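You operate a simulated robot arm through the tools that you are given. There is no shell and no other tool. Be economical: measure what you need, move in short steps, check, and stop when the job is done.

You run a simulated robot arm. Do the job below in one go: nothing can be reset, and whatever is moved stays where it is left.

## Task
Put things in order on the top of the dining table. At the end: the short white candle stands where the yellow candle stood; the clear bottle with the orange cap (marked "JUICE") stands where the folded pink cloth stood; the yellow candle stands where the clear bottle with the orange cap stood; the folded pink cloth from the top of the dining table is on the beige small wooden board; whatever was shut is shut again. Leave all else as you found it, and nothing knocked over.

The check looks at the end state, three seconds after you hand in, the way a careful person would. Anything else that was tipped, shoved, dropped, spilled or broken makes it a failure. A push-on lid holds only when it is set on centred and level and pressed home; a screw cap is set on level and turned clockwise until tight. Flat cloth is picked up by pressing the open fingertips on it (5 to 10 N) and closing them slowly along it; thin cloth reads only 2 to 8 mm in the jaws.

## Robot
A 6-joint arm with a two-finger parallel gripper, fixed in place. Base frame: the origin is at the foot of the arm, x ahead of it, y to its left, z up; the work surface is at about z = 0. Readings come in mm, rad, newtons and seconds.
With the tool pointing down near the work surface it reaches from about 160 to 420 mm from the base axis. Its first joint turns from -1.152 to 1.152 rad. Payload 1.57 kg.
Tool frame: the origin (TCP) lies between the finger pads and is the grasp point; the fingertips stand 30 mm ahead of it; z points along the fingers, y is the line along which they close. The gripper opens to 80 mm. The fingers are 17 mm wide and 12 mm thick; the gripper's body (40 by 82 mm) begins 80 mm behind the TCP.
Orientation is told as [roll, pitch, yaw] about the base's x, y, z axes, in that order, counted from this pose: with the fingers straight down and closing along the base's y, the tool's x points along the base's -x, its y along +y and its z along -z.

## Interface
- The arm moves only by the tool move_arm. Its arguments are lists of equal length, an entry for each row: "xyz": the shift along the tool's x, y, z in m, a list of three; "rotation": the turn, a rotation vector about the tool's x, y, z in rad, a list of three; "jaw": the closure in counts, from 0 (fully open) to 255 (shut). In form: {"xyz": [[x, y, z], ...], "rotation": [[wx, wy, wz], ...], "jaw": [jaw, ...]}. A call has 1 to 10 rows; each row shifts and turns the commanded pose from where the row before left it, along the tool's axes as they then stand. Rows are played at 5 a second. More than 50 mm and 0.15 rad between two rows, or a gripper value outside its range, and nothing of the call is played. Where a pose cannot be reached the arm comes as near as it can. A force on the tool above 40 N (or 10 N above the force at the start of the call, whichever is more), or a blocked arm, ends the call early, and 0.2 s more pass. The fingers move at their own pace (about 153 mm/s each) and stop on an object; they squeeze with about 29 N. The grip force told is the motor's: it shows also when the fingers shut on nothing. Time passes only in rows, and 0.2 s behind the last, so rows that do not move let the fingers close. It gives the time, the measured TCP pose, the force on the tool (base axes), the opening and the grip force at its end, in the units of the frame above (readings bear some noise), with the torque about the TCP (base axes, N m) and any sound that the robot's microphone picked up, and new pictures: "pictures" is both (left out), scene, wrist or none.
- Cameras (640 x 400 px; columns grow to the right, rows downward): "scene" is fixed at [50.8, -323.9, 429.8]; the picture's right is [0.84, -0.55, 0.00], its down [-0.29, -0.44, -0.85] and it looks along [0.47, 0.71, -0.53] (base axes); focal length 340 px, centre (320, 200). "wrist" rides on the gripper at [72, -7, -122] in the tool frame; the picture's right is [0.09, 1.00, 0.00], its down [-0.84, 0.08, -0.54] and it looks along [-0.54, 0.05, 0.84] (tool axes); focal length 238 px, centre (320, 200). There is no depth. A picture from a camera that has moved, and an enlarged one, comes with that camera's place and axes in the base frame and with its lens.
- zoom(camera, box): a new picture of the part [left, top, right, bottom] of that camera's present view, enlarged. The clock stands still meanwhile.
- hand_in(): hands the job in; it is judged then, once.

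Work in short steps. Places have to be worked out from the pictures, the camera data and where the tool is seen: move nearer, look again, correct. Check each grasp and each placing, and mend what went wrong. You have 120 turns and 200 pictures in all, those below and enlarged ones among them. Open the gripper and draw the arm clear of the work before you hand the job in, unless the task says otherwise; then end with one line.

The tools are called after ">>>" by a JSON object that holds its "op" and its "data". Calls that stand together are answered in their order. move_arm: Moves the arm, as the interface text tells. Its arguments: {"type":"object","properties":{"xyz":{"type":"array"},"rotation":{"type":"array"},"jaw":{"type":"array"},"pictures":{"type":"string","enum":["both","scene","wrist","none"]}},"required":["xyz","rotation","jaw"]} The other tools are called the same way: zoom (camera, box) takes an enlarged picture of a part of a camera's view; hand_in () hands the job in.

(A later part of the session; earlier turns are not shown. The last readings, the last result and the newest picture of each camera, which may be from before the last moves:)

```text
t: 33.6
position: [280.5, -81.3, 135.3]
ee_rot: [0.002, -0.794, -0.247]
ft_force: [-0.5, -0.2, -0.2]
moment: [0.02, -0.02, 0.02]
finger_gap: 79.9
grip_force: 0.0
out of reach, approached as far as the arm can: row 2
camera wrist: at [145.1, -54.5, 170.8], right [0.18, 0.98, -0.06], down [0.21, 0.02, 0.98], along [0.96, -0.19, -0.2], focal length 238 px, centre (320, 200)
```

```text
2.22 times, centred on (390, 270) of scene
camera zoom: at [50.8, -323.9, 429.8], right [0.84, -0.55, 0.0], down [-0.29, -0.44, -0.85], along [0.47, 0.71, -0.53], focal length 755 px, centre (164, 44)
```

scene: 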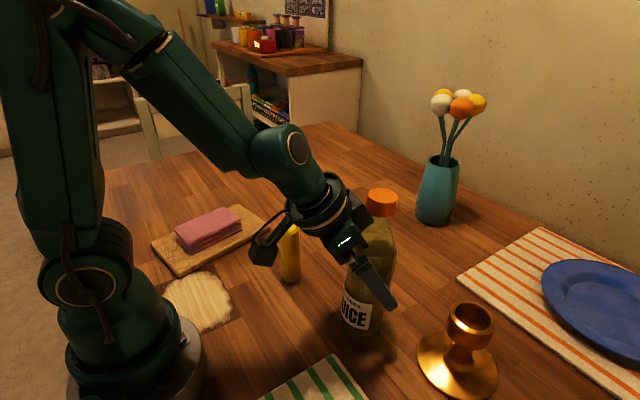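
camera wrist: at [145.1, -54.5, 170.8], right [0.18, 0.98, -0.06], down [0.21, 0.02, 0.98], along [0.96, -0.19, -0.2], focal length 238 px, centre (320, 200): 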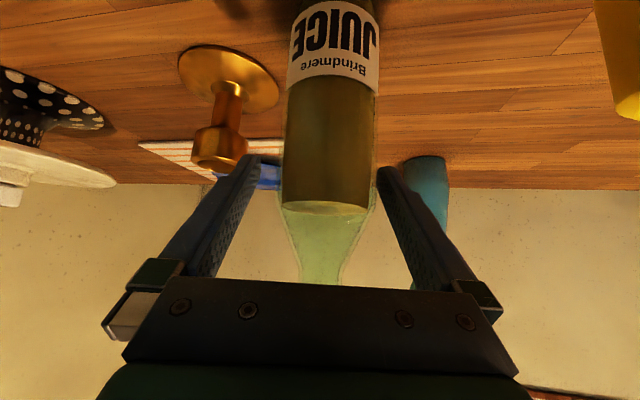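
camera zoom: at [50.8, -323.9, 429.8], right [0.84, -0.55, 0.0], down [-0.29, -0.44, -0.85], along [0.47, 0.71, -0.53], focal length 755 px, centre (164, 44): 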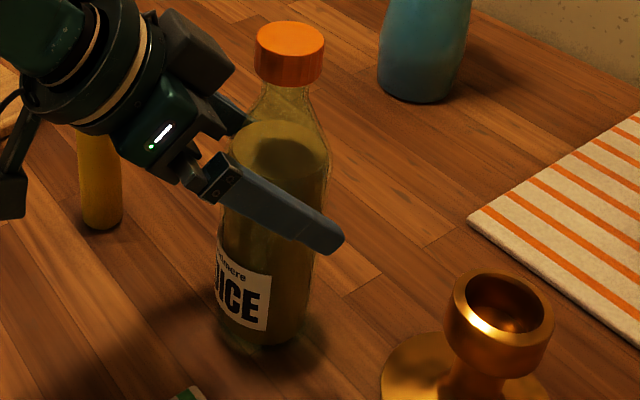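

The bottle stands free again, a few mm displaced (irrelevant, as I keep its original spot (286,-81) noted). It's about 6 mm toward +y in the jaws, so I'll centre and close slowly.

>>> {"op": "move_arm", "data": {"xyz": [[-0.0005, 0.0025, 0.0005], [-0.0005, 0.0025, 0.0005], [0, 0, 0], [0, 0, 0], [0, 0, 0], [0, 0, 0], [0, 0, 0], [0, 0, 0], [0, 0, 0]], "rotation": [[0, 0, 0], [0, 0, 0], [0, 0, 0], [0, 0, 0], [0, 0, 0], [0, 0, 0], [0, 0, 0], [0, 0, 0], [0, 0, 0]], "jaw": [0, 0, 20, 35, 50, 62, 74, 90, 110], "pictures": "wrist"}}

>>> {"op": "zoom", "data": {"camera": "scene", "box": [310, 180, 470, 360]}}

```text
t: 35.6
position: [280.7, -81.0, 136.1]
ee_rot: [0.002, -0.794, -0.249]
ft_force: [-0.5, 2.6, 0.9]
moment: [0.12, -0.11, 0.03]
finger_gap: 63.4
grip_force: 28.6
out of reach, approached as far as the arm can: row 2
camera wrist: at [145.1, -54.4, 170.8], right [0.18, 0.98, -0.06], down [0.21, 0.02, 0.98], along [0.96, -0.19, -0.2], focal length 238 px, centre (320, 200)
```

wrist: 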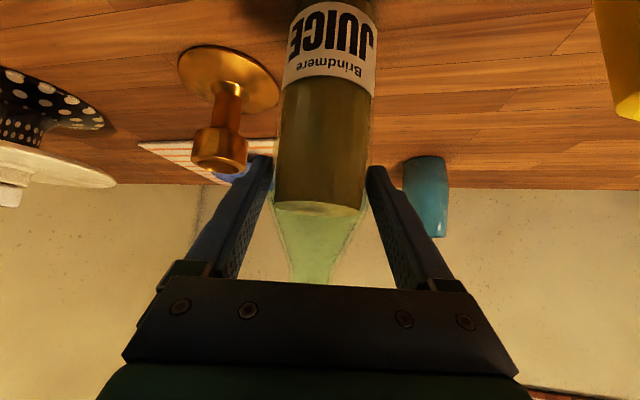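

```text
2.22 times, centred on (390, 270) of scene
camera zoom: at [50.8, -323.9, 429.8], right [0.84, -0.55, 0.0], down [-0.29, -0.44, -0.85], along [0.47, 0.71, -0.53], focal length 755 px, centre (164, 44)
```

zoom: 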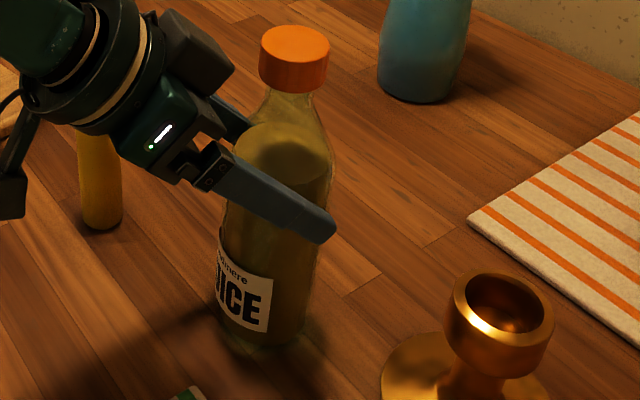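

Firm grip (63.4 mm). Lifting 20 mm with slight outward travel.

>>> {"op": "move_arm", "data": {"xyz": [[-0.0035, 0, -0.0035], [-0.0035, 0, -0.0035], [-0.0035, 0, -0.0035], [-0.0035, 0, -0.0035], [0, 0, 0]], "rotation": [[0, 0, 0], [0, 0, 0], [0, 0, 0], [0, 0, 0], [0, 0, 0]], "jaw": [120, 120, 120, 120, 120]}}

```text
t: 36.8
position: [279.3, -80.2, 136.5]
ee_rot: [0.002, -0.795, -0.249]
ft_force: [0.8, 1.4, 0.6]
moment: [0.1, -0.05, 0.02]
finger_gap: 63.0
grip_force: 28.8
out of reach, approached as far as the arm can: row 1, 2, 3, 4
camera wrist: at [145.0, -54.4, 170.7], right [0.18, 0.98, -0.06], down [0.21, 0.02, 0.98], along [0.96, -0.19, -0.2], focal length 238 px, centre (320, 200)
```

scene: 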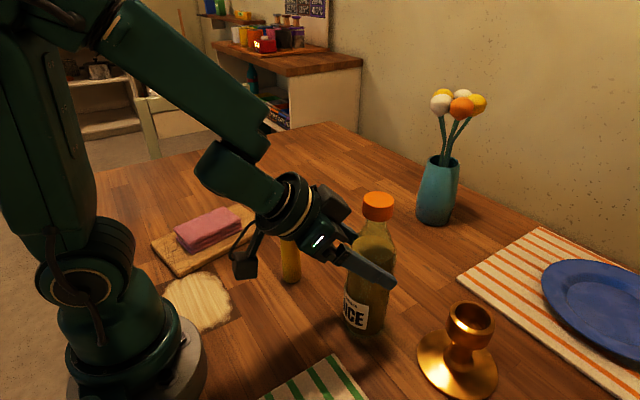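
wrist: 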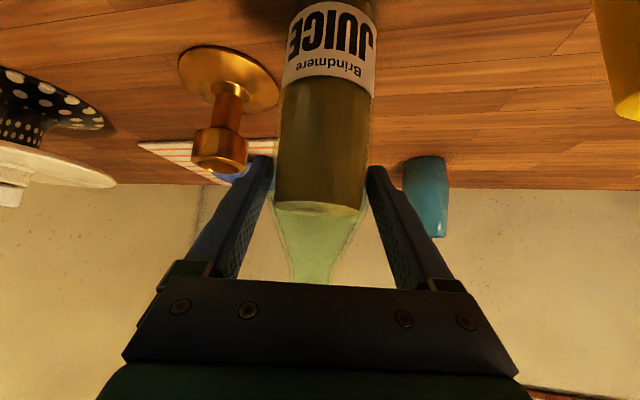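

Straight up isn't reachable in this pose. Trying up-and-outward together (tool -x), a small step.

>>> {"op": "move_arm", "data": {"xyz": [[-0.003, 0, 0], [-0.003, 0, 0], [0, 0, 0]], "rotation": [[0, 0, 0], [0, 0, 0], [0, 0, 0]], "jaw": [120, 120, 120], "pictures": "none"}}

```text
t: 37.6
position: [280.1, -81.1, 135.2]
ee_rot: [0.001, -0.794, -0.248]
ft_force: [0.4, 0.5, 0.5]
moment: [0.04, 0.03, 0.02]
finger_gap: 63.0
grip_force: 29.5
out of reach, approached as far as the arm can: row 2
```

By geometry the upper arm is leaning back to its limit. Reducing the tilt by 0.1 rad while lifting should free it; the bottle will only lean slightly in the air.

>>> {"op": "move_arm", "data": {"xyz": [[-0.0028, 0, -0.0028], [-0.0028, 0, -0.0032], [-0.0035, 0, -0.0045], [-0.0035, 0, -0.0045], [0, 0, 0]], "rotation": [[0, 0.05, 0], [0, 0.05, 0], [0, 0.03, 0], [0, 0.02, 0], [0, 0, 0]], "jaw": [120, 120, 120, 120, 120]}}

```text
t: 38.8
position: [275.7, -86.2, 136.1]
ee_rot: [0.011, -0.785, -0.25]
ft_force: [0.7, 1.9, -0.4]
moment: [0.06, -0.1, 0.05]
finger_gap: 62.8
grip_force: 28.7
out of reach, approached as far as the arm can: row 1, 2, 3, 4
camera wrist: at [141.0, -61.1, 172.2], right [0.17, 0.98, -0.06], down [0.22, 0.02, 0.98], along [0.96, -0.18, -0.21], focal length 238 px, centre (320, 200)
```

scene: 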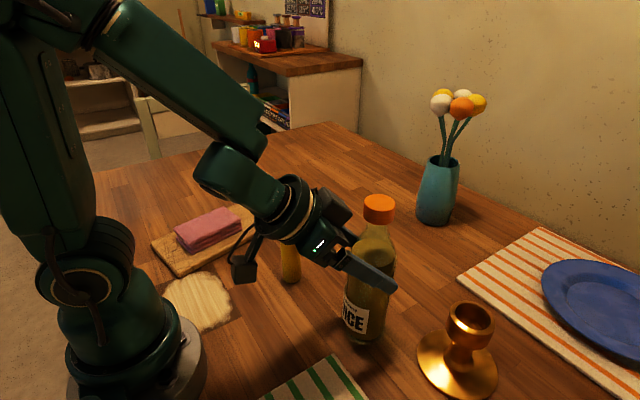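
wrist: 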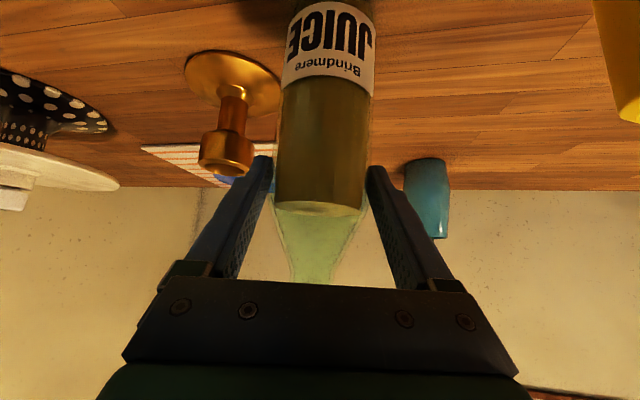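

The arm is stuck near a wrist limit or singularity in this steep pose. I'll let go gently, let the bottle settle, and switch to a milder 20° tilt gripping near the shoulder.

>>> {"op": "move_arm", "data": {"xyz": [[0, 0, 0], [0, 0, 0], [0, 0, 0], [0, 0, 0], [0, 0, 0]], "rotation": [[0, 0, 0], [0, 0, 0], [0, 0, 0], [0, 0, 0], [0, 0, 0]], "jaw": [45, 35, 25, 10, 0], "pictures": "wrist"}}

>>> {"op": "zoom", "data": {"camera": "scene", "box": [310, 180, 470, 360]}}

```text
t: 40.0
position: [274.9, -86.8, 135.4]
ee_rot: [0.011, -0.783, -0.248]
ft_force: [0.2, -0.5, -0.4]
moment: [-0.03, 0.0, -0.01]
finger_gap: 79.8
grip_force: 0.0
camera wrist: at [141.0, -61.1, 172.2], right [0.17, 0.98, -0.06], down [0.22, 0.02, 0.98], along [0.96, -0.18, -0.21], focal length 238 px, centre (320, 200)
```

wrist: 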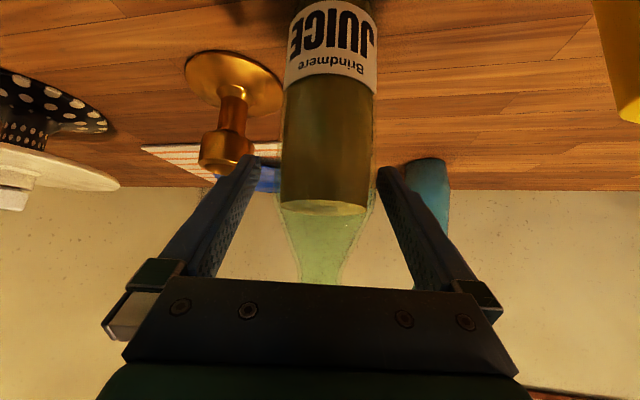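

```text
2.22 times, centred on (390, 270) of scene
camera zoom: at [50.8, -323.9, 429.8], right [0.84, -0.55, 0.0], down [-0.29, -0.44, -0.85], along [0.47, 0.71, -0.53], focal length 755 px, centre (164, 44)
```

zoom: 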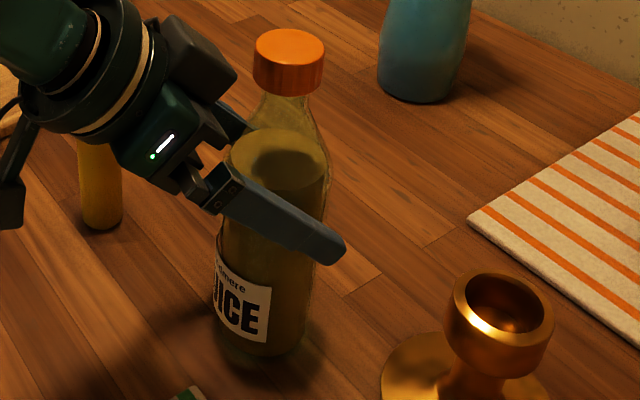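

Bottle stands freely. Reducing the tilt in small steps with a slight +y shift, checking reach.

>>> {"op": "move_arm", "data": {"xyz": [[0, 0.001, 0], [0, 0.001, 0], [0, 0, 0]], "rotation": [[0, 0.04, 0], [0, 0.04, 0], [0, 0, 0]], "jaw": [0, 0, 0], "pictures": "wrist"}}

```text
t: 40.8
position: [275.5, -87.6, 136.6]
ee_rot: [0.034, -0.767, -0.251]
ft_force: [-0.2, -0.3, -1.1]
moment: [-0.03, 0.02, 0.01]
finger_gap: 79.9
grip_force: 0.0
out of reach, approached as far as the arm can: row 1
camera wrist: at [141.0, -64.0, 174.9], right [0.16, 0.99, -0.04], down [0.23, 0.0, 0.97], along [0.96, -0.17, -0.23], focal length 238 px, centre (320, 200)
```

wrist: 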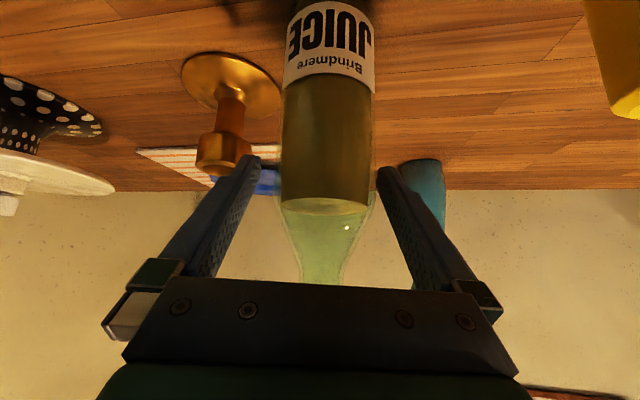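

Moving straight outward instead (more reachable), 9 mm, with a bit of +y.

>>> {"op": "move_arm", "data": {"xyz": [[-0.002, 0.001, 0.002], [-0.002, 0.001, 0.002], [-0.002, 0.001, 0.002], [0, 0, 0]], "rotation": [[0, 0, 0], [0, 0, 0], [0, 0, 0], [0, 0, 0]], "jaw": [0, 0, 0, 0], "pictures": "wrist"}}

```text
t: 41.8
position: [275.3, -86.6, 137.4]
ee_rot: [0.033, -0.766, -0.249]
ft_force: [0.5, 0.4, -0.2]
moment: [-0.03, -0.02, -0.01]
finger_gap: 79.8
grip_force: 0.0
out of reach, approached as far as the arm can: row 1, 2
camera wrist: at [141.0, -64.0, 174.9], right [0.16, 0.99, -0.04], down [0.23, 0.0, 0.97], along [0.96, -0.17, -0.23], focal length 238 px, centre (320, 200)
```

wrist: 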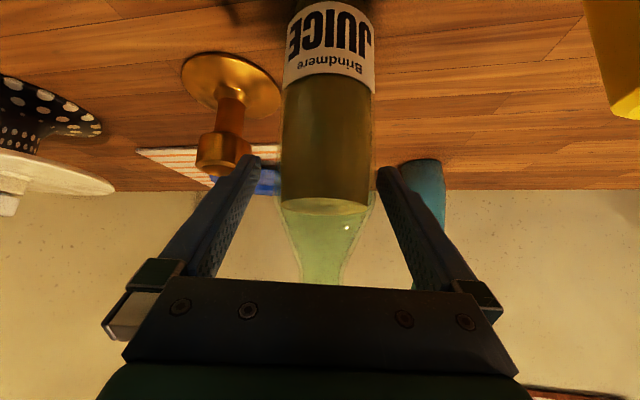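

No movement that way. Trying a pure +y step, which worked earlier.

>>> {"op": "move_arm", "data": {"xyz": [[0, 0.003, 0], [0, 0.003, 0], [0, 0, 0]], "rotation": [[0, 0, 0], [0, 0, 0], [0, 0, 0]], "jaw": [0, 0, 0], "pictures": "none"}}

```text
t: 42.6
position: [275.2, -86.6, 136.8]
ee_rot: [0.033, -0.767, -0.25]
ft_force: [0.1, 0.7, -0.2]
moment: [0.0, -0.02, -0.01]
finger_gap: 79.9
grip_force: 0.1
out of reach, approached as far as the arm can: row 1, 2
```

Stuck at a limit. Probing which small moves are still free (2 mm / 0.02 rad each, forth and back), reading which rows get flagged.

>>> {"op": "move_arm", "data": {"xyz": [[0, 0, -0.002], [0.002, 0, 0], [0, 0, 0.002], [-0.002, 0, 0], [0, 0, 0], [0, 0, 0], [0, 0, 0], [0, 0, 0], [0, 0, 0], [0, 0, 0]], "rotation": [[0, 0, 0], [0, 0, 0], [0, 0, 0], [0, 0, 0], [0.02, 0, 0], [-0.02, 0, 0], [0, 0, 0.02], [0, 0, -0.02], [0, 0.02, 0], [0, 0, 0]], "jaw": [0, 0, 0, 0, 0, 0, 0, 0, 0, 0], "pictures": "none"}}

```text
t: 44.8
position: [274.6, -87.1, 137.6]
ee_rot: [0.033, -0.769, -0.249]
ft_force: [-0.5, -0.1, -0.3]
moment: [0.0, 0.05, 0.0]
finger_gap: 79.8
grip_force: 0.0
```

Small moves aren't flagged. Retreating along the tool axis with tilt reduction now, in moderate steps.

>>> {"op": "move_arm", "data": {"xyz": [[0, 0, -0.003], [0, 0, -0.003], [0, 0, 0]], "rotation": [[0, 0.03, 0], [0, 0.03, 0], [0, 0, 0]], "jaw": [0, 0, 0], "pictures": "wrist"}}

```text
t: 45.6
position: [275.8, -93.2, 139.4]
ee_rot: [0.031, -0.759, -0.25]
ft_force: [-0.3, 1.7, -0.7]
moment: [-0.01, 0.03, 0.01]
finger_gap: 79.9
grip_force: 0.0
out of reach, approached as far as the arm can: row 1, 2
camera wrist: at [139.9, -69.6, 178.8], right [0.16, 0.99, -0.04], down [0.24, 0.0, 0.97], along [0.96, -0.16, -0.24], focal length 238 px, centre (320, 200)
```

wrist: 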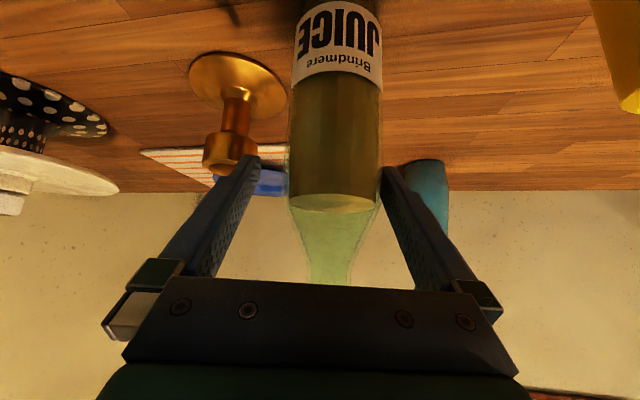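

Insight: the tool's yaw (-0.25) no longer matches the wrist's bearing (about -0.38), which is jamming the wrist near its singularity. Correcting yaw and the small roll, with a +y shift to relieve the bottle.

>>> {"op": "move_arm", "data": {"xyz": [[0, 0.003, 0], [0, 0.003, 0], [0, 0.003, 0], [0, 0, 0]], "rotation": [[0.04, 0, 0.031], [0.04, 0, 0.031], [0.04, 0, 0.031], [0, 0, 0]], "jaw": [0, 0, 0, 0]}}

```text
t: 46.6
position: [274.9, -93.5, 140.5]
ee_rot: [0.031, -0.758, -0.249]
ft_force: [0.4, 2.0, 0.1]
moment: [-0.01, 0.01, 0.04]
finger_gap: 80.0
grip_force: 0.1
out of reach, approached as far as the arm can: row 1, 2, 3
camera wrist: at [140.0, -69.7, 178.8], right [0.16, 0.99, -0.04], down [0.24, 0.0, 0.97], along [0.96, -0.17, -0.24], focal length 238 px, centre (320, 200)
```

scene: 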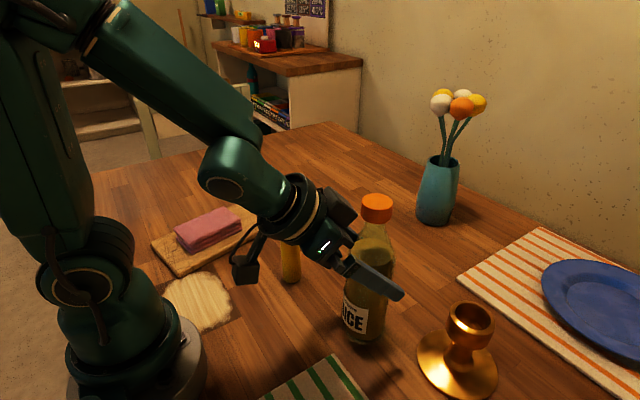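
wrist: 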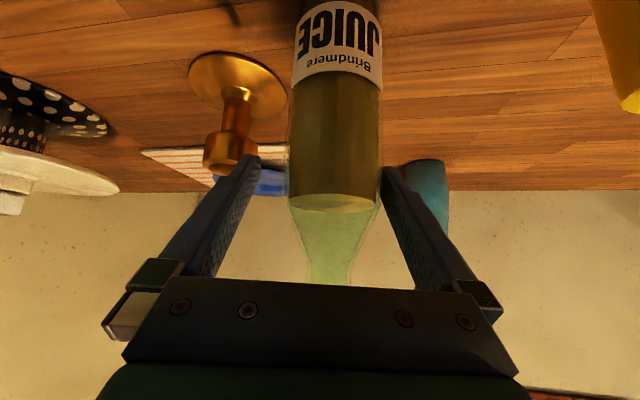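

The wrist roll axis seems to have turned. Testing the opposite yaw direction with a small step.

>>> {"op": "move_arm", "data": {"xyz": [[0, 0, 0], [0, 0, 0], [0, 0, 0]], "rotation": [[-0.034, 0, -0.036], [-0.034, 0, -0.036], [0, 0, 0]], "jaw": [0, 0, 0], "pictures": "none"}}

```text
t: 47.4
position: [266.6, -93.7, 132.8]
ee_rot: [0.026, -0.731, -0.196]
ft_force: [0.8, 1.4, 0.3]
moment: [-0.01, 0.01, 0.0]
finger_gap: 80.3
grip_force: 0.1
out of reach, approached as far as the arm can: row 1, 2
```

That loosened it: yaw and tilt both moved and the TCP retreated. Continuing this way plus tilt reduction.

>>> {"op": "move_arm", "data": {"xyz": [[0, 0.001, 0], [0, 0.001, 0], [0, 0, 0]], "rotation": [[-0.03, 0.03, -0.033], [-0.03, 0.03, -0.033], [0, 0, 0]], "jaw": [0, 0, 0]}}

```text
t: 48.2
position: [267.7, -92.3, 133.7]
ee_rot: [0.029, -0.675, -0.106]
ft_force: [0.4, -0.1, -0.1]
moment: [0.0, -0.03, -0.03]
finger_gap: 79.8
grip_force: 0.0
camera wrist: at [135.2, -89.2, 184.4], right [0.02, 1.0, -0.04], down [0.32, 0.03, 0.95], along [0.95, -0.03, -0.32], focal length 238 px, centre (320, 200)
```

scene: 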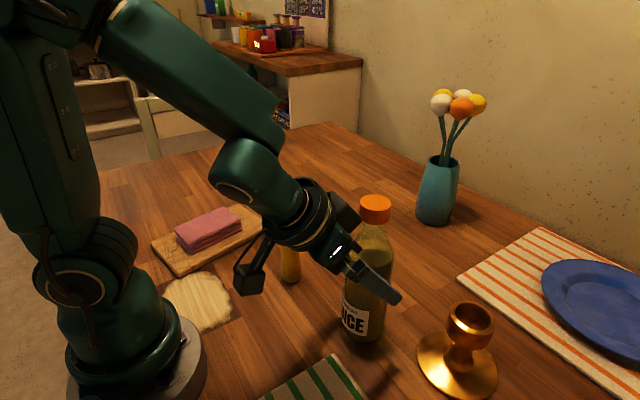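
wrist: 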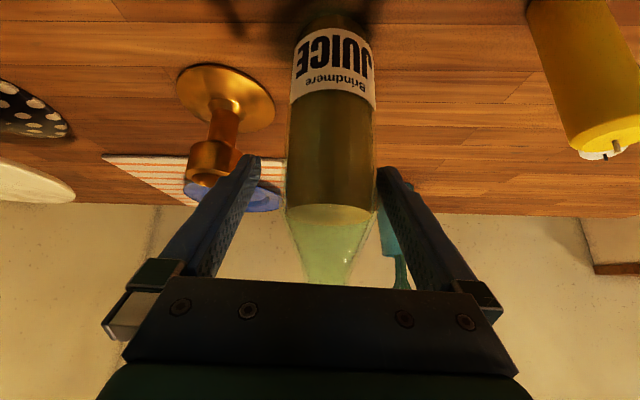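

Free again. Now centring by +5 mm and backing out along the tool axis.

>>> {"op": "move_arm", "data": {"xyz": [[0, 0.0025, -0.004], [0, 0.0025, -0.006], [0, 0, -0.008], [0, 0, -0.008], [0, 0, 0]], "rotation": [[0, 0, 0], [0, 0, 0], [0, 0.02, 0], [0, 0.02, 0], [0, 0, 0]], "jaw": [0, 0, 0, 0, 0], "pictures": "wrist"}}

```text
t: 49.4
position: [251.5, -86.0, 155.3]
ee_rot: [0.027, -0.633, -0.108]
ft_force: [-0.8, -0.8, 0.5]
moment: [0.0, 0.0, -0.04]
finger_gap: 79.7
grip_force: 0.1
camera wrist: at [122.0, -83.4, 210.0], right [0.02, 1.0, -0.03], down [0.36, 0.02, 0.93], along [0.93, -0.03, -0.36], focal length 238 px, centre (320, 200)
```

wrist: 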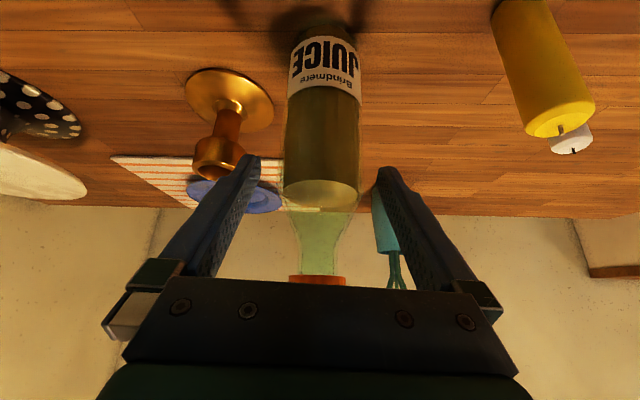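

Clear. Backing out further while reducing tilt to about 0.35 rad and removing the residual roll.

>>> {"op": "move_arm", "data": {"xyz": [[0, 0, -0.015], [0, 0, -0.015], [0, 0, -0.015], [0, 0, -0.01], [0, 0, 0]], "rotation": [[0.013, 0.0, 0], [0.013, 0.07, 0], [0, 0.1, 0], [0, 0.11, 0], [0, 0, 0]], "jaw": [0, 0, 0, 0, 0]}}

>>> {"op": "zoom", "data": {"camera": "scene", "box": [310, 180, 470, 360]}}

```text
t: 50.6
position: [221.5, -83.2, 200.5]
ee_rot: [0.003, -0.353, -0.104]
ft_force: [-0.6, 0.5, 0.6]
moment: [-0.01, -0.03, 0.0]
finger_gap: 80.0
grip_force: 0.0
camera wrist: at [112.5, -79.4, 289.9], right [0.02, 1.0, -0.03], down [0.6, 0.01, 0.8], along [0.8, -0.03, -0.6], focal length 238 px, centre (320, 200)
```

scene: 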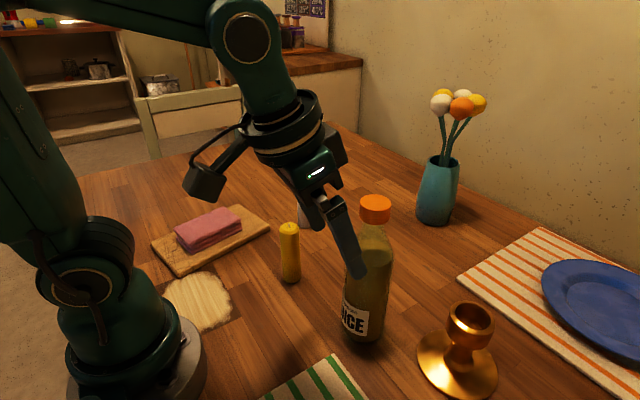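
wrist: 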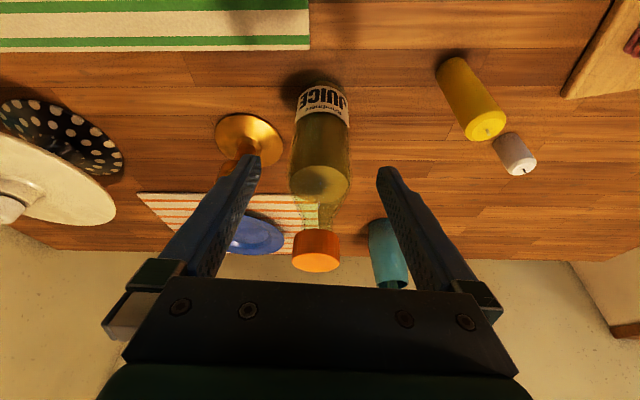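

```text
2.22 times, centred on (390, 270) of scene
camera zoom: at [50.8, -323.9, 429.8], right [0.84, -0.55, 0.0], down [-0.29, -0.44, -0.85], along [0.47, 0.71, -0.53], focal length 755 px, centre (164, 44)
```

zoom: 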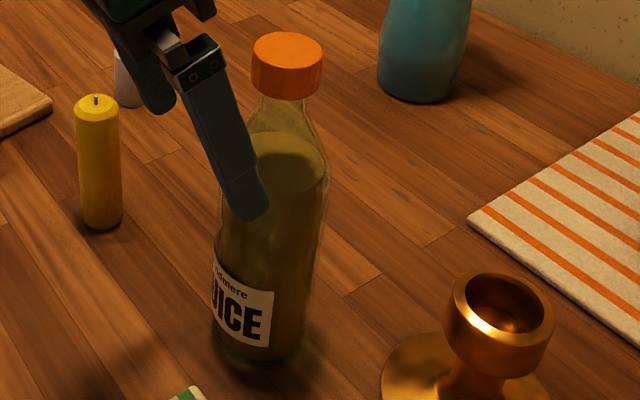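

Bottle stands upright at about (282,-87). Aligning yaw to its bearing, centring laterally and moving forward over it at height.

>>> {"op": "move_arm", "data": {"xyz": [[0, 0, 0], [0, 0.0115, 0], [-0.0258, 0, 0.0095], [-0.0258, 0, 0.0095], [0, 0, 0]], "rotation": [[0.052, 0, 0.14], [0, 0, 0], [0, 0, 0], [0, 0, 0], [0, 0, 0]], "jaw": [0, 0, 0, 0, 0]}}

```text
t: 51.8
position: [279.9, -85.3, 200.6]
ee_rot: [0.002, -0.354, -0.255]
ft_force: [0.3, -0.4, -0.2]
moment: [0.02, 0.0, 0.0]
finger_gap: 80.0
grip_force: 0.0
camera wrist: at [170.7, -65.6, 290.0], right [0.17, 0.99, -0.03], down [0.6, -0.08, 0.8], along [0.78, -0.15, -0.6], focal length 238 px, centre (320, 200)
```

scene: 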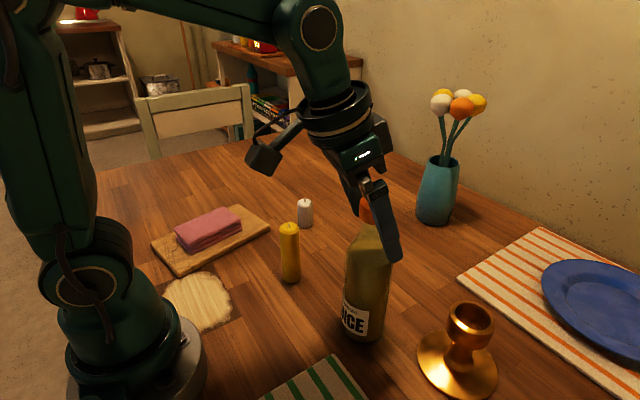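
wrist: 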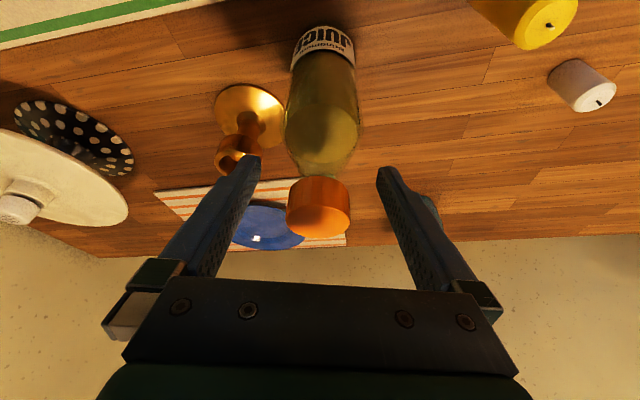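

Cap is exactly centred at (281,-88). Descending vertically to TCP z≈149.

>>> {"op": "move_arm", "data": {"xyz": [[0.006, -0.001, 0.0163], [0.006, 0, 0.0163], [0.003, 0, 0.008], [0.003, 0, 0.008], [0, 0, 0]], "rotation": [[0, 0, 0], [0, 0, 0], [0, 0, 0], [0, 0, 0], [0, 0, 0]], "jaw": [0, 0, 0, 0, 0], "pictures": "wrist"}}

>>> {"op": "zoom", "data": {"camera": "scene", "box": [310, 180, 470, 360]}}

```text
t: 53.0
position: [278.2, -87.3, 148.0]
ee_rot: [-0.002, -0.354, -0.256]
ft_force: [-0.3, 0.2, 0.2]
moment: [-0.01, -0.04, -0.02]
finger_gap: 80.1
grip_force: 0.0
camera wrist: at [169.8, -67.1, 238.3], right [0.17, 0.99, -0.03], down [0.6, -0.08, 0.8], along [0.78, -0.15, -0.6], focal length 238 px, centre (320, 200)
```

wrist: 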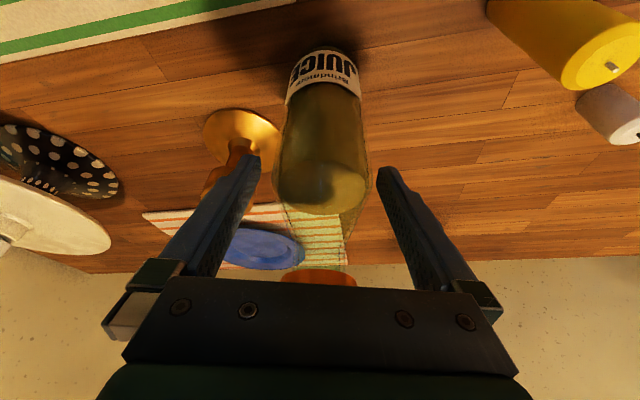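

```text
2.22 times, centred on (390, 270) of scene
camera zoom: at [50.8, -323.9, 429.8], right [0.84, -0.55, 0.0], down [-0.29, -0.44, -0.85], along [0.47, 0.71, -0.53], focal length 755 px, centre (164, 44)
```

zoom: 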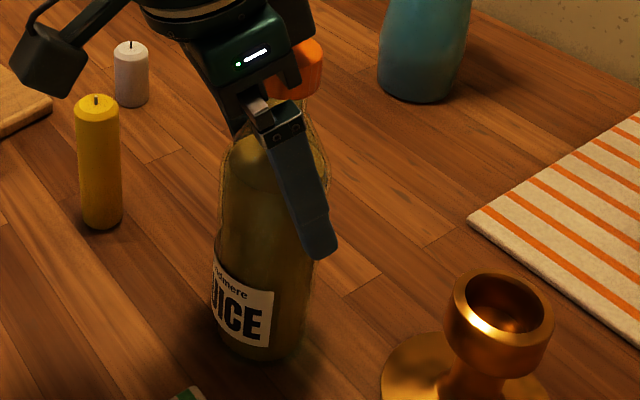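

Bottle undisturbed and straddled. Closing slowly.

>>> {"op": "move_arm", "data": {"xyz": [[0, 0, 0], [0, 0, 0], [0, 0, 0], [0, 0, 0], [0, 0, 0], [0, 0, 0], [0, 0, 0], [0, 0, 0]], "rotation": [[0, 0, 0], [0, 0, 0], [0, 0, 0], [0, 0, 0], [0, 0, 0], [0, 0, 0], [0, 0, 0], [0, 0, 0]], "jaw": [20, 35, 48, 60, 72, 90, 120, 120], "pictures": "wrist"}}

>>> {"op": "zoom", "data": {"camera": "scene", "box": [310, 180, 470, 360]}}

```text
t: 54.8
position: [277.8, -87.2, 148.4]
ee_rot: [0.001, -0.356, -0.254]
ft_force: [1.3, 2.3, 1.2]
moment: [0.17, -0.1, 0.04]
finger_gap: 61.9
grip_force: 28.8
camera wrist: at [169.8, -67.0, 238.5], right [0.17, 0.99, -0.03], down [0.6, -0.08, 0.8], along [0.78, -0.15, -0.6], focal length 238 px, centre (320, 200)
```

wrist: 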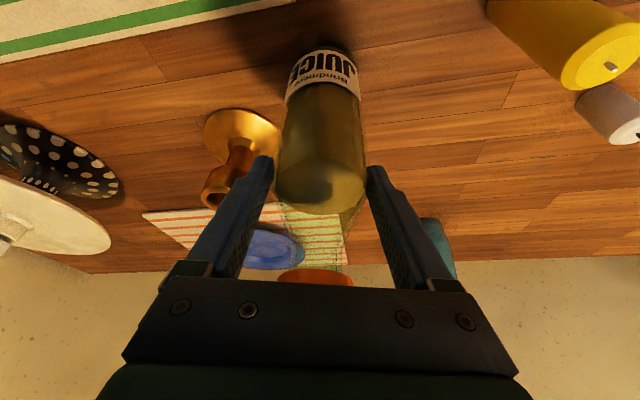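

```text
2.22 times, centred on (390, 270) of scene
camera zoom: at [50.8, -323.9, 429.8], right [0.84, -0.55, 0.0], down [-0.29, -0.44, -0.85], along [0.47, 0.71, -0.53], focal length 755 px, centre (164, 44)
```

zoom: 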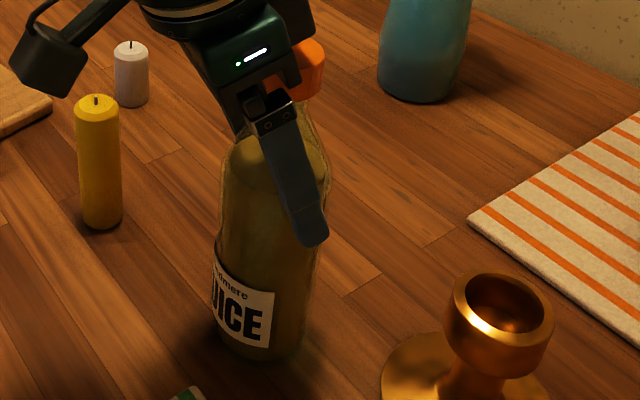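

Gripped at 61.9 mm. Test lift of 10 mm.

>>> {"op": "move_arm", "data": {"xyz": [[-0.001, 0, -0.0028], [-0.0012, 0, -0.0035], [-0.0012, 0, -0.0035], [0, 0, 0]], "rotation": [[0, 0, 0], [0, 0, 0], [0, 0, 0], [0, 0, 0]], "jaw": [120, 120, 120, 120], "pictures": "wrist"}}

>>> {"op": "zoom", "data": {"camera": "scene", "box": [310, 180, 470, 360]}}

```text
t: 55.8
position: [276.7, -86.6, 158.2]
ee_rot: [0.003, -0.352, -0.255]
ft_force: [-0.1, 0.1, -6.2]
moment: [0.0, 0.05, 0.04]
finger_gap: 62.2
grip_force: 29.3
camera wrist: at [169.5, -67.1, 248.7], right [0.17, 0.99, -0.03], down [0.6, -0.08, 0.8], along [0.78, -0.15, -0.6], focal length 238 px, centre (320, 200)
```

wrist: 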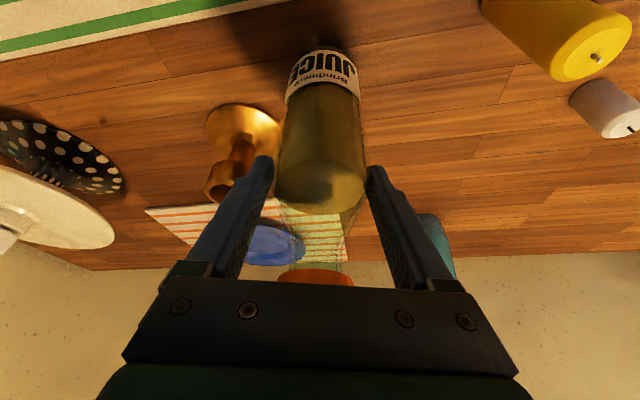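

```text
2.22 times, centred on (390, 270) of scene
camera zoom: at [50.8, -323.9, 429.8], right [0.84, -0.55, 0.0], down [-0.29, -0.44, -0.85], along [0.47, 0.71, -0.53], focal length 755 px, centre (164, 44)
```

zoom: 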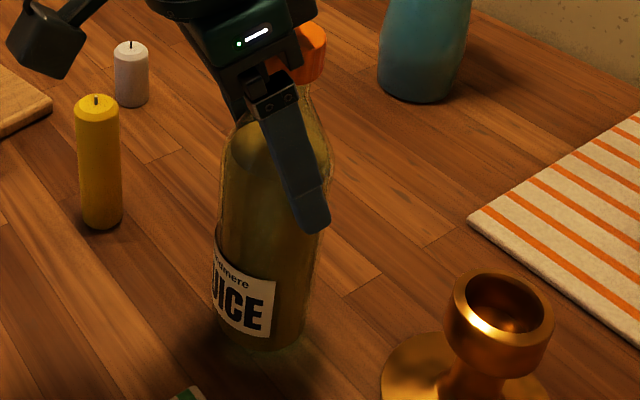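

Bottle lifted (about 0.6 kg). Turning yaw to +0.08 and carrying it toward (386,37).

>>> {"op": "move_arm", "data": {"xyz": [[0, 0, 0], [0, 0, 0], [0, 0, 0], [-0.0216, 0.023, 0.008], [-0.0216, 0.023, 0.008], [-0.0216, 0.023, 0.008], [-0.0216, 0.023, 0.008], [0, 0, 0]], "rotation": [[-0.0387, 0, -0.105], [-0.0387, 0, -0.105], [-0.0387, 0, -0.105], [0, 0, 0], [0, 0, 0], [0, 0, 0], [0, 0, 0], [0, 0, 0]], "jaw": [120, 120, 120, 120, 120, 120, 120, 120]}}

```text
t: 57.6
position: [362.1, 11.8, 158.7]
ee_rot: [0.0, -0.353, 0.08]
ft_force: [-0.4, -1.0, -5.4]
moment: [0.01, 0.04, 0.03]
finger_gap: 62.5
grip_force: 29.0
camera wrist: at [252.9, -4.7, 248.6], right [-0.17, 0.99, -0.03], down [0.59, 0.13, 0.8], along [0.79, 0.12, -0.6], focal length 238 px, centre (320, 200)
```

scene: 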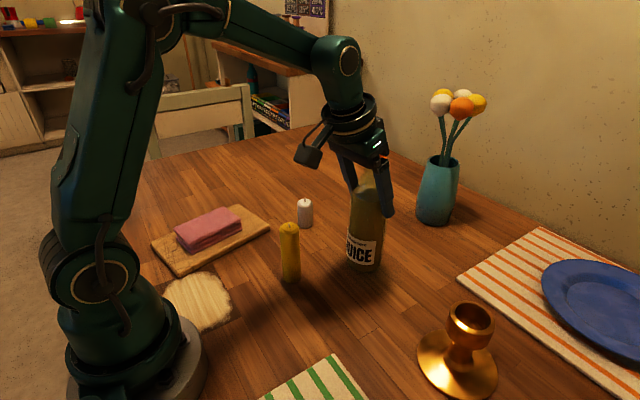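
wrist: 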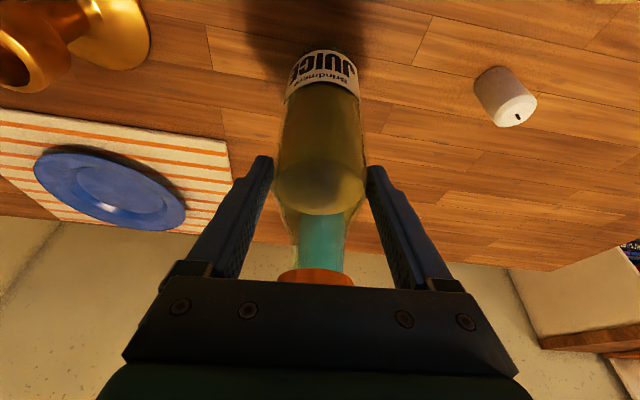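

Good carry. Final 20/25 mm shift to the cloth's former spot, then lowering 8 mm.

>>> {"op": "move_arm", "data": {"xyz": [[-0.0103, 0.0117, 0.0038], [-0.0103, 0.0117, 0.0038], [0, 0, 0], [0.0014, 0, 0.0037], [0.0014, 0, 0.0037], [0, 0, 0]], "rotation": [[0, 0, 0], [0, 0, 0], [0, 0, 0], [0, 0, 0], [0, 0, 0], [0, 0, 0]], "jaw": [120, 120, 120, 120, 120, 120]}}

>>> {"op": "zoom", "data": {"camera": "scene", "box": [310, 130, 470, 310]}}

```text
t: 59.0
position: [380.4, 36.0, 150.5]
ee_rot: [-0.001, -0.352, 0.082]
ft_force: [0.5, 0.9, -7.0]
moment: [-0.01, 0.0, 0.0]
finger_gap: 62.2
grip_force: 29.1
camera wrist: at [272.9, 20.2, 240.2], right [-0.17, 0.99, -0.03], down [0.59, 0.13, 0.8], along [0.79, 0.12, -0.6], focal length 238 px, centre (320, 200)
```

scene: 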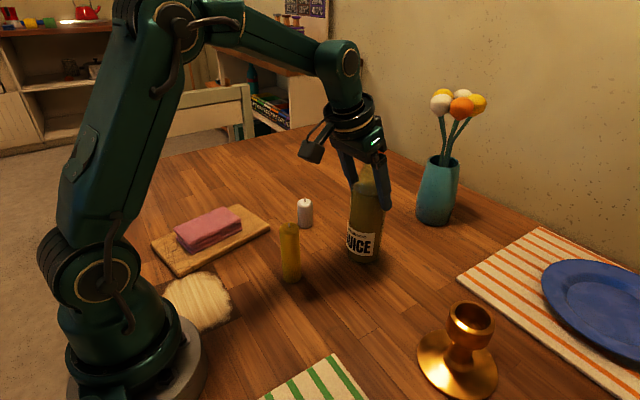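
wrist: 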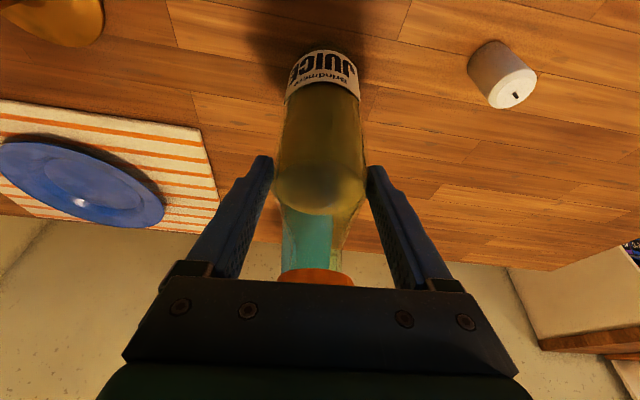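

```text
2.22 times, centred on (390, 220) of scene
camera zoom: at [50.8, -323.9, 429.8], right [0.84, -0.55, 0.0], down [-0.29, -0.44, -0.85], along [0.47, 0.71, -0.53], focal length 755 px, centre (164, 156)
```

zoom: 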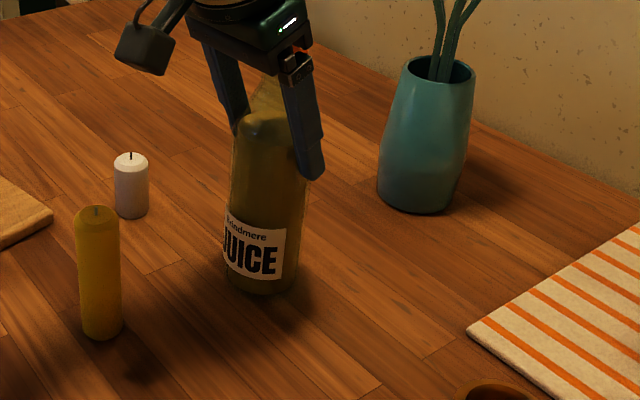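

Right place; still about 2 mm in the air. Feeling down in 1 mm steps.

>>> {"op": "move_arm", "data": {"xyz": [[0.0004, 0, 0.001], [0.0004, 0, 0.001], [0.0003, 0, 0.0007], [0, 0, 0]], "rotation": [[0, 0, 0], [0, 0, 0], [0, 0, 0], [0, 0, 0]], "jaw": [120, 120, 120, 120], "pictures": "none"}}

```text
t: 60.0
position: [382.9, 36.3, 148.4]
ee_rot: [-0.001, -0.356, 0.082]
ft_force: [-6.9, 1.9, 13.5]
moment: [-0.2, 0.61, -0.14]
finger_gap: 62.3
grip_force: 28.9
```

Contact made. Opening gradually and checking that it stands.

>>> {"op": "move_arm", "data": {"xyz": [[-0.0002, 0, -0.0006], [0, 0, 0], [0, 0, 0], [0, 0, 0], [0, 0, 0], [0, 0, 0]], "rotation": [[0, 0, 0], [0, 0, 0], [0, 0, 0], [0, 0, 0], [0, 0, 0], [0, 0, 0]], "jaw": [120, 50, 40, 25, 0, 0]}}

```text
t: 61.4
position: [381.4, 36.8, 147.6]
ee_rot: [0.001, -0.353, 0.083]
ft_force: [-0.1, 0.0, -0.5]
moment: [0.0, 0.0, -0.02]
finger_gap: 79.9
grip_force: 0.0
camera wrist: at [272.8, 20.3, 238.3], right [-0.17, 0.99, -0.03], down [0.59, 0.13, 0.8], along [0.79, 0.12, -0.6], focal length 238 px, centre (320, 200)
```

scene: 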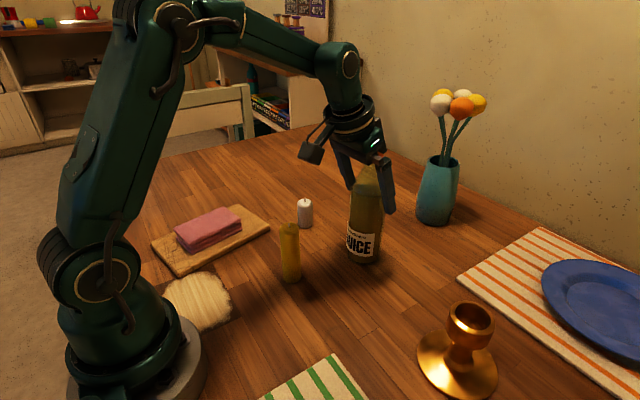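
wrist: 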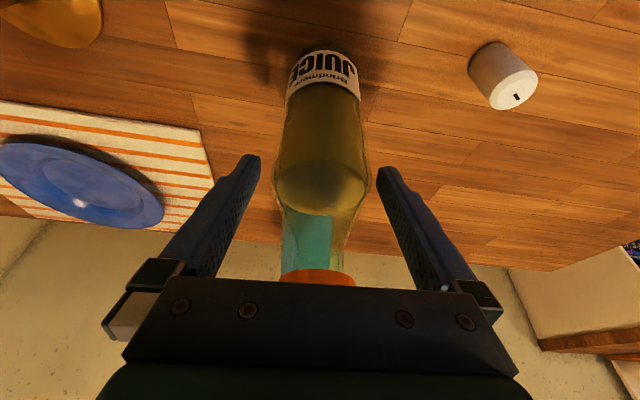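

Bottle stands. Backing out along the tool axis (up and inward).

>>> {"op": "move_arm", "data": {"xyz": [[0, 0, -0.015], [0, 0, -0.02], [0, 0, -0.02], [0, 0, -0.02], [0, 0, 0]], "rotation": [[0, 0, 0], [0, 0, 0], [0, 0, 0], [0, 0, 0], [0, 0, 0]], "jaw": [0, 0, 0, 0, 0]}}

```text
t: 62.6
position: [356.3, 33.7, 219.7]
ee_rot: [-0.001, -0.353, 0.082]
ft_force: [-0.5, -0.4, -0.7]
moment: [0.0, -0.02, -0.02]
finger_gap: 79.7
grip_force: 0.1
camera wrist: at [247.4, 18.0, 309.5], right [-0.17, 0.99, -0.03], down [0.59, 0.13, 0.8], along [0.79, 0.12, -0.6], focal length 238 px, centre (320, 200)
```

scene: 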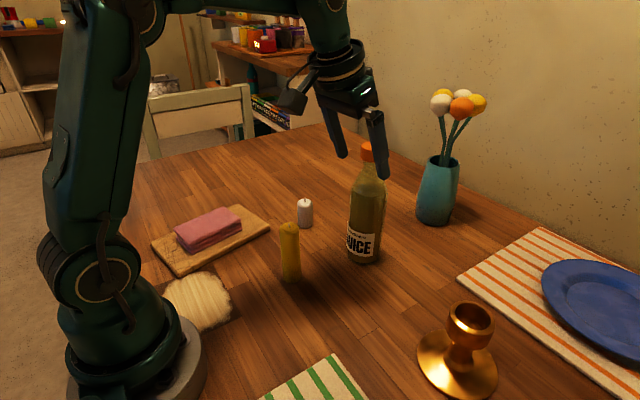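
wrist: 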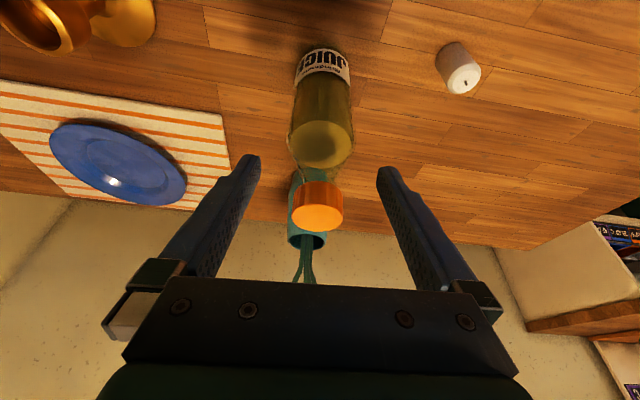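

Bottle is well placed. Retreating inward and returning the tool to vertical, heading above the yellow candle.

>>> {"op": "move_arm", "data": {"xyz": [[0, 0, -0.02], [0.01, 0, -0.015], [0.03, 0, -0.01], [0.03, 0.012, -0.005], [0.03, 0.012, 0.0], [0.01, 0.012, 0], [0, 0, 0]], "rotation": [[0, 0, 0], [0, 0, 0], [0, 0.1, 0], [0, 0.1, 0], [0, 0.1, 0], [0, 0.053, 0], [0, 0, 0]], "jaw": [0, 0, 0, 0, 0, 0, 0]}}

```text
t: 64.2
position: [229.8, 59.9, 239.4]
ee_rot: [-0.001, -0.001, 0.082]
ft_force: [-0.3, -0.5, 0.0]
moment: [-0.01, 0.01, 0.0]
finger_gap: 79.9
grip_force: 0.1
camera wrist: at [159.4, 46.7, 361.8], right [-0.17, 0.98, 0.0], down [0.83, 0.15, 0.54], along [0.53, 0.09, -0.84], focal length 238 px, centre (320, 200)
```

scene: 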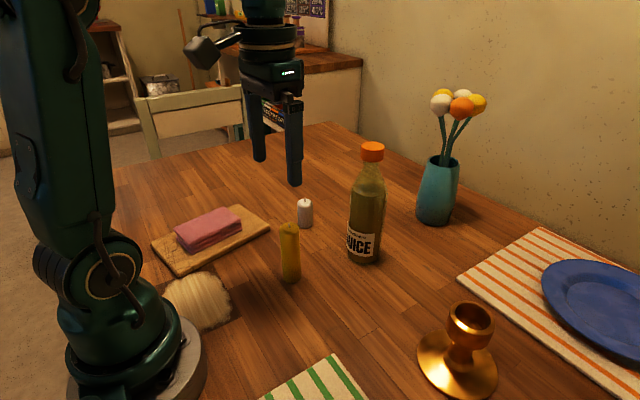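
wrist: 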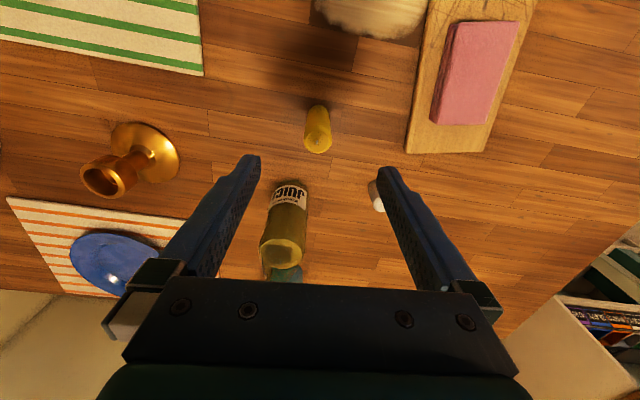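

Yellow candle at about (247,61), 110 mm tall. Moving over it and descending to z≈150 to check.

>>> {"op": "move_arm", "data": {"xyz": [[-0.017, 0, 0.02], [0, 0, 0.035], [0, 0, 0.035], [0, 0, 0]], "rotation": [[0, 0, 0], [0, 0, 0], [0, 0, 0], [0, 0, 0]], "jaw": [0, 0, 0, 0]}}

```text
t: 65.2
position: [247.5, 63.5, 147.8]
ee_rot: [0.0, -0.002, 0.081]
ft_force: [0.1, -0.3, 0.3]
moment: [-0.02, -0.04, -0.02]
finger_gap: 79.9
grip_force: 0.0
camera wrist: at [176.0, 48.4, 270.8], right [-0.17, 0.98, 0.0], down [0.83, 0.15, 0.54], along [0.53, 0.09, -0.84], focal length 238 px, centre (320, 200)
```

scene: 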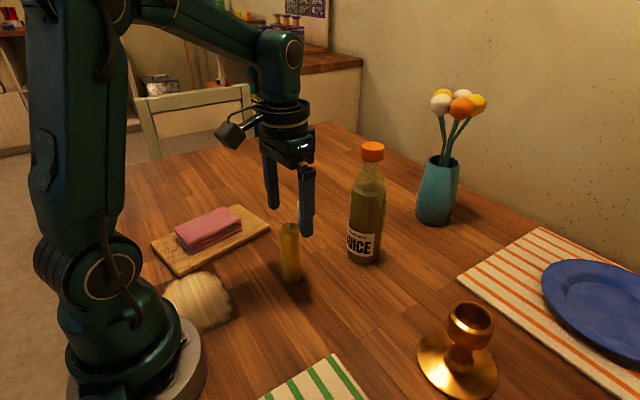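
wrist: 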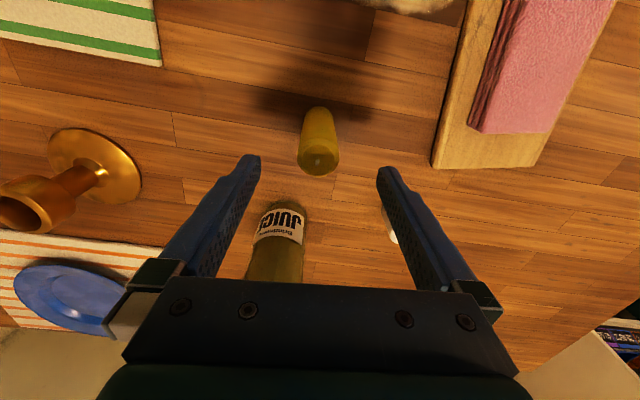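

Candle is about 3 mm nearer than the TCP: at roughly (244.5,60). Correcting and descending to TCP z≈72.

>>> {"op": "move_arm", "data": {"xyz": [[0.003, -0.001, 0.02], [0, 0, 0.02], [0, 0, 0.02], [0, 0, 0.015], [0, 0, 0]], "rotation": [[0, 0, 0], [0, 0, 0], [0, 0, 0], [0, 0, 0], [0, 0, 0]], "jaw": [0, 0, 0, 0, 0], "pictures": "wrist"}}

>>> {"op": "zoom", "data": {"camera": "scene", "box": [220, 190, 380, 310]}}

```text
t: 66.4
position: [245.2, 60.9, 73.3]
ee_rot: [0.0, 0.0, 0.081]
ft_force: [-0.1, 0.5, -0.2]
moment: [-0.01, 0.01, -0.02]
finger_gap: 79.6
grip_force: 0.1
camera wrist: at [173.2, 47.1, 196.0], right [-0.17, 0.98, 0.0], down [0.83, 0.15, 0.54], along [0.53, 0.09, -0.84], focal length 238 px, centre (320, 200)
```

wrist: 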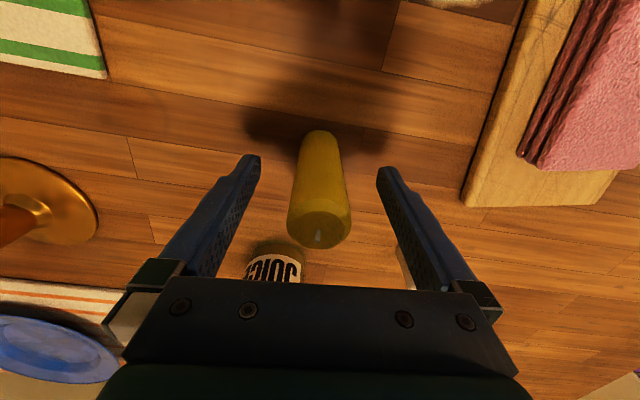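

```text
3.33 times, centred on (300, 250) of scene
camera zoom: at [50.8, -323.9, 429.8], right [0.84, -0.55, 0.0], down [-0.29, -0.44, -0.85], along [0.47, 0.71, -0.53], focal length 1133 px, centre (387, 33)
```

zoom: 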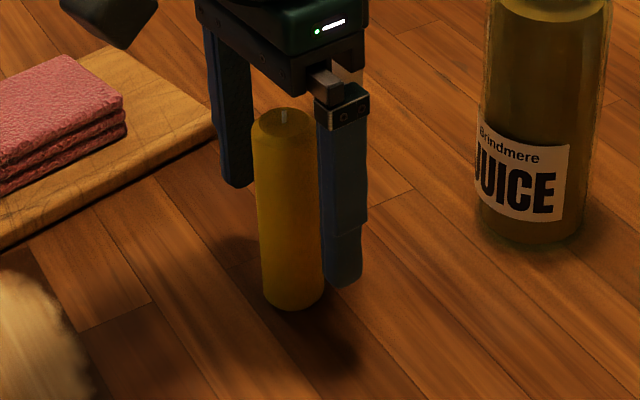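

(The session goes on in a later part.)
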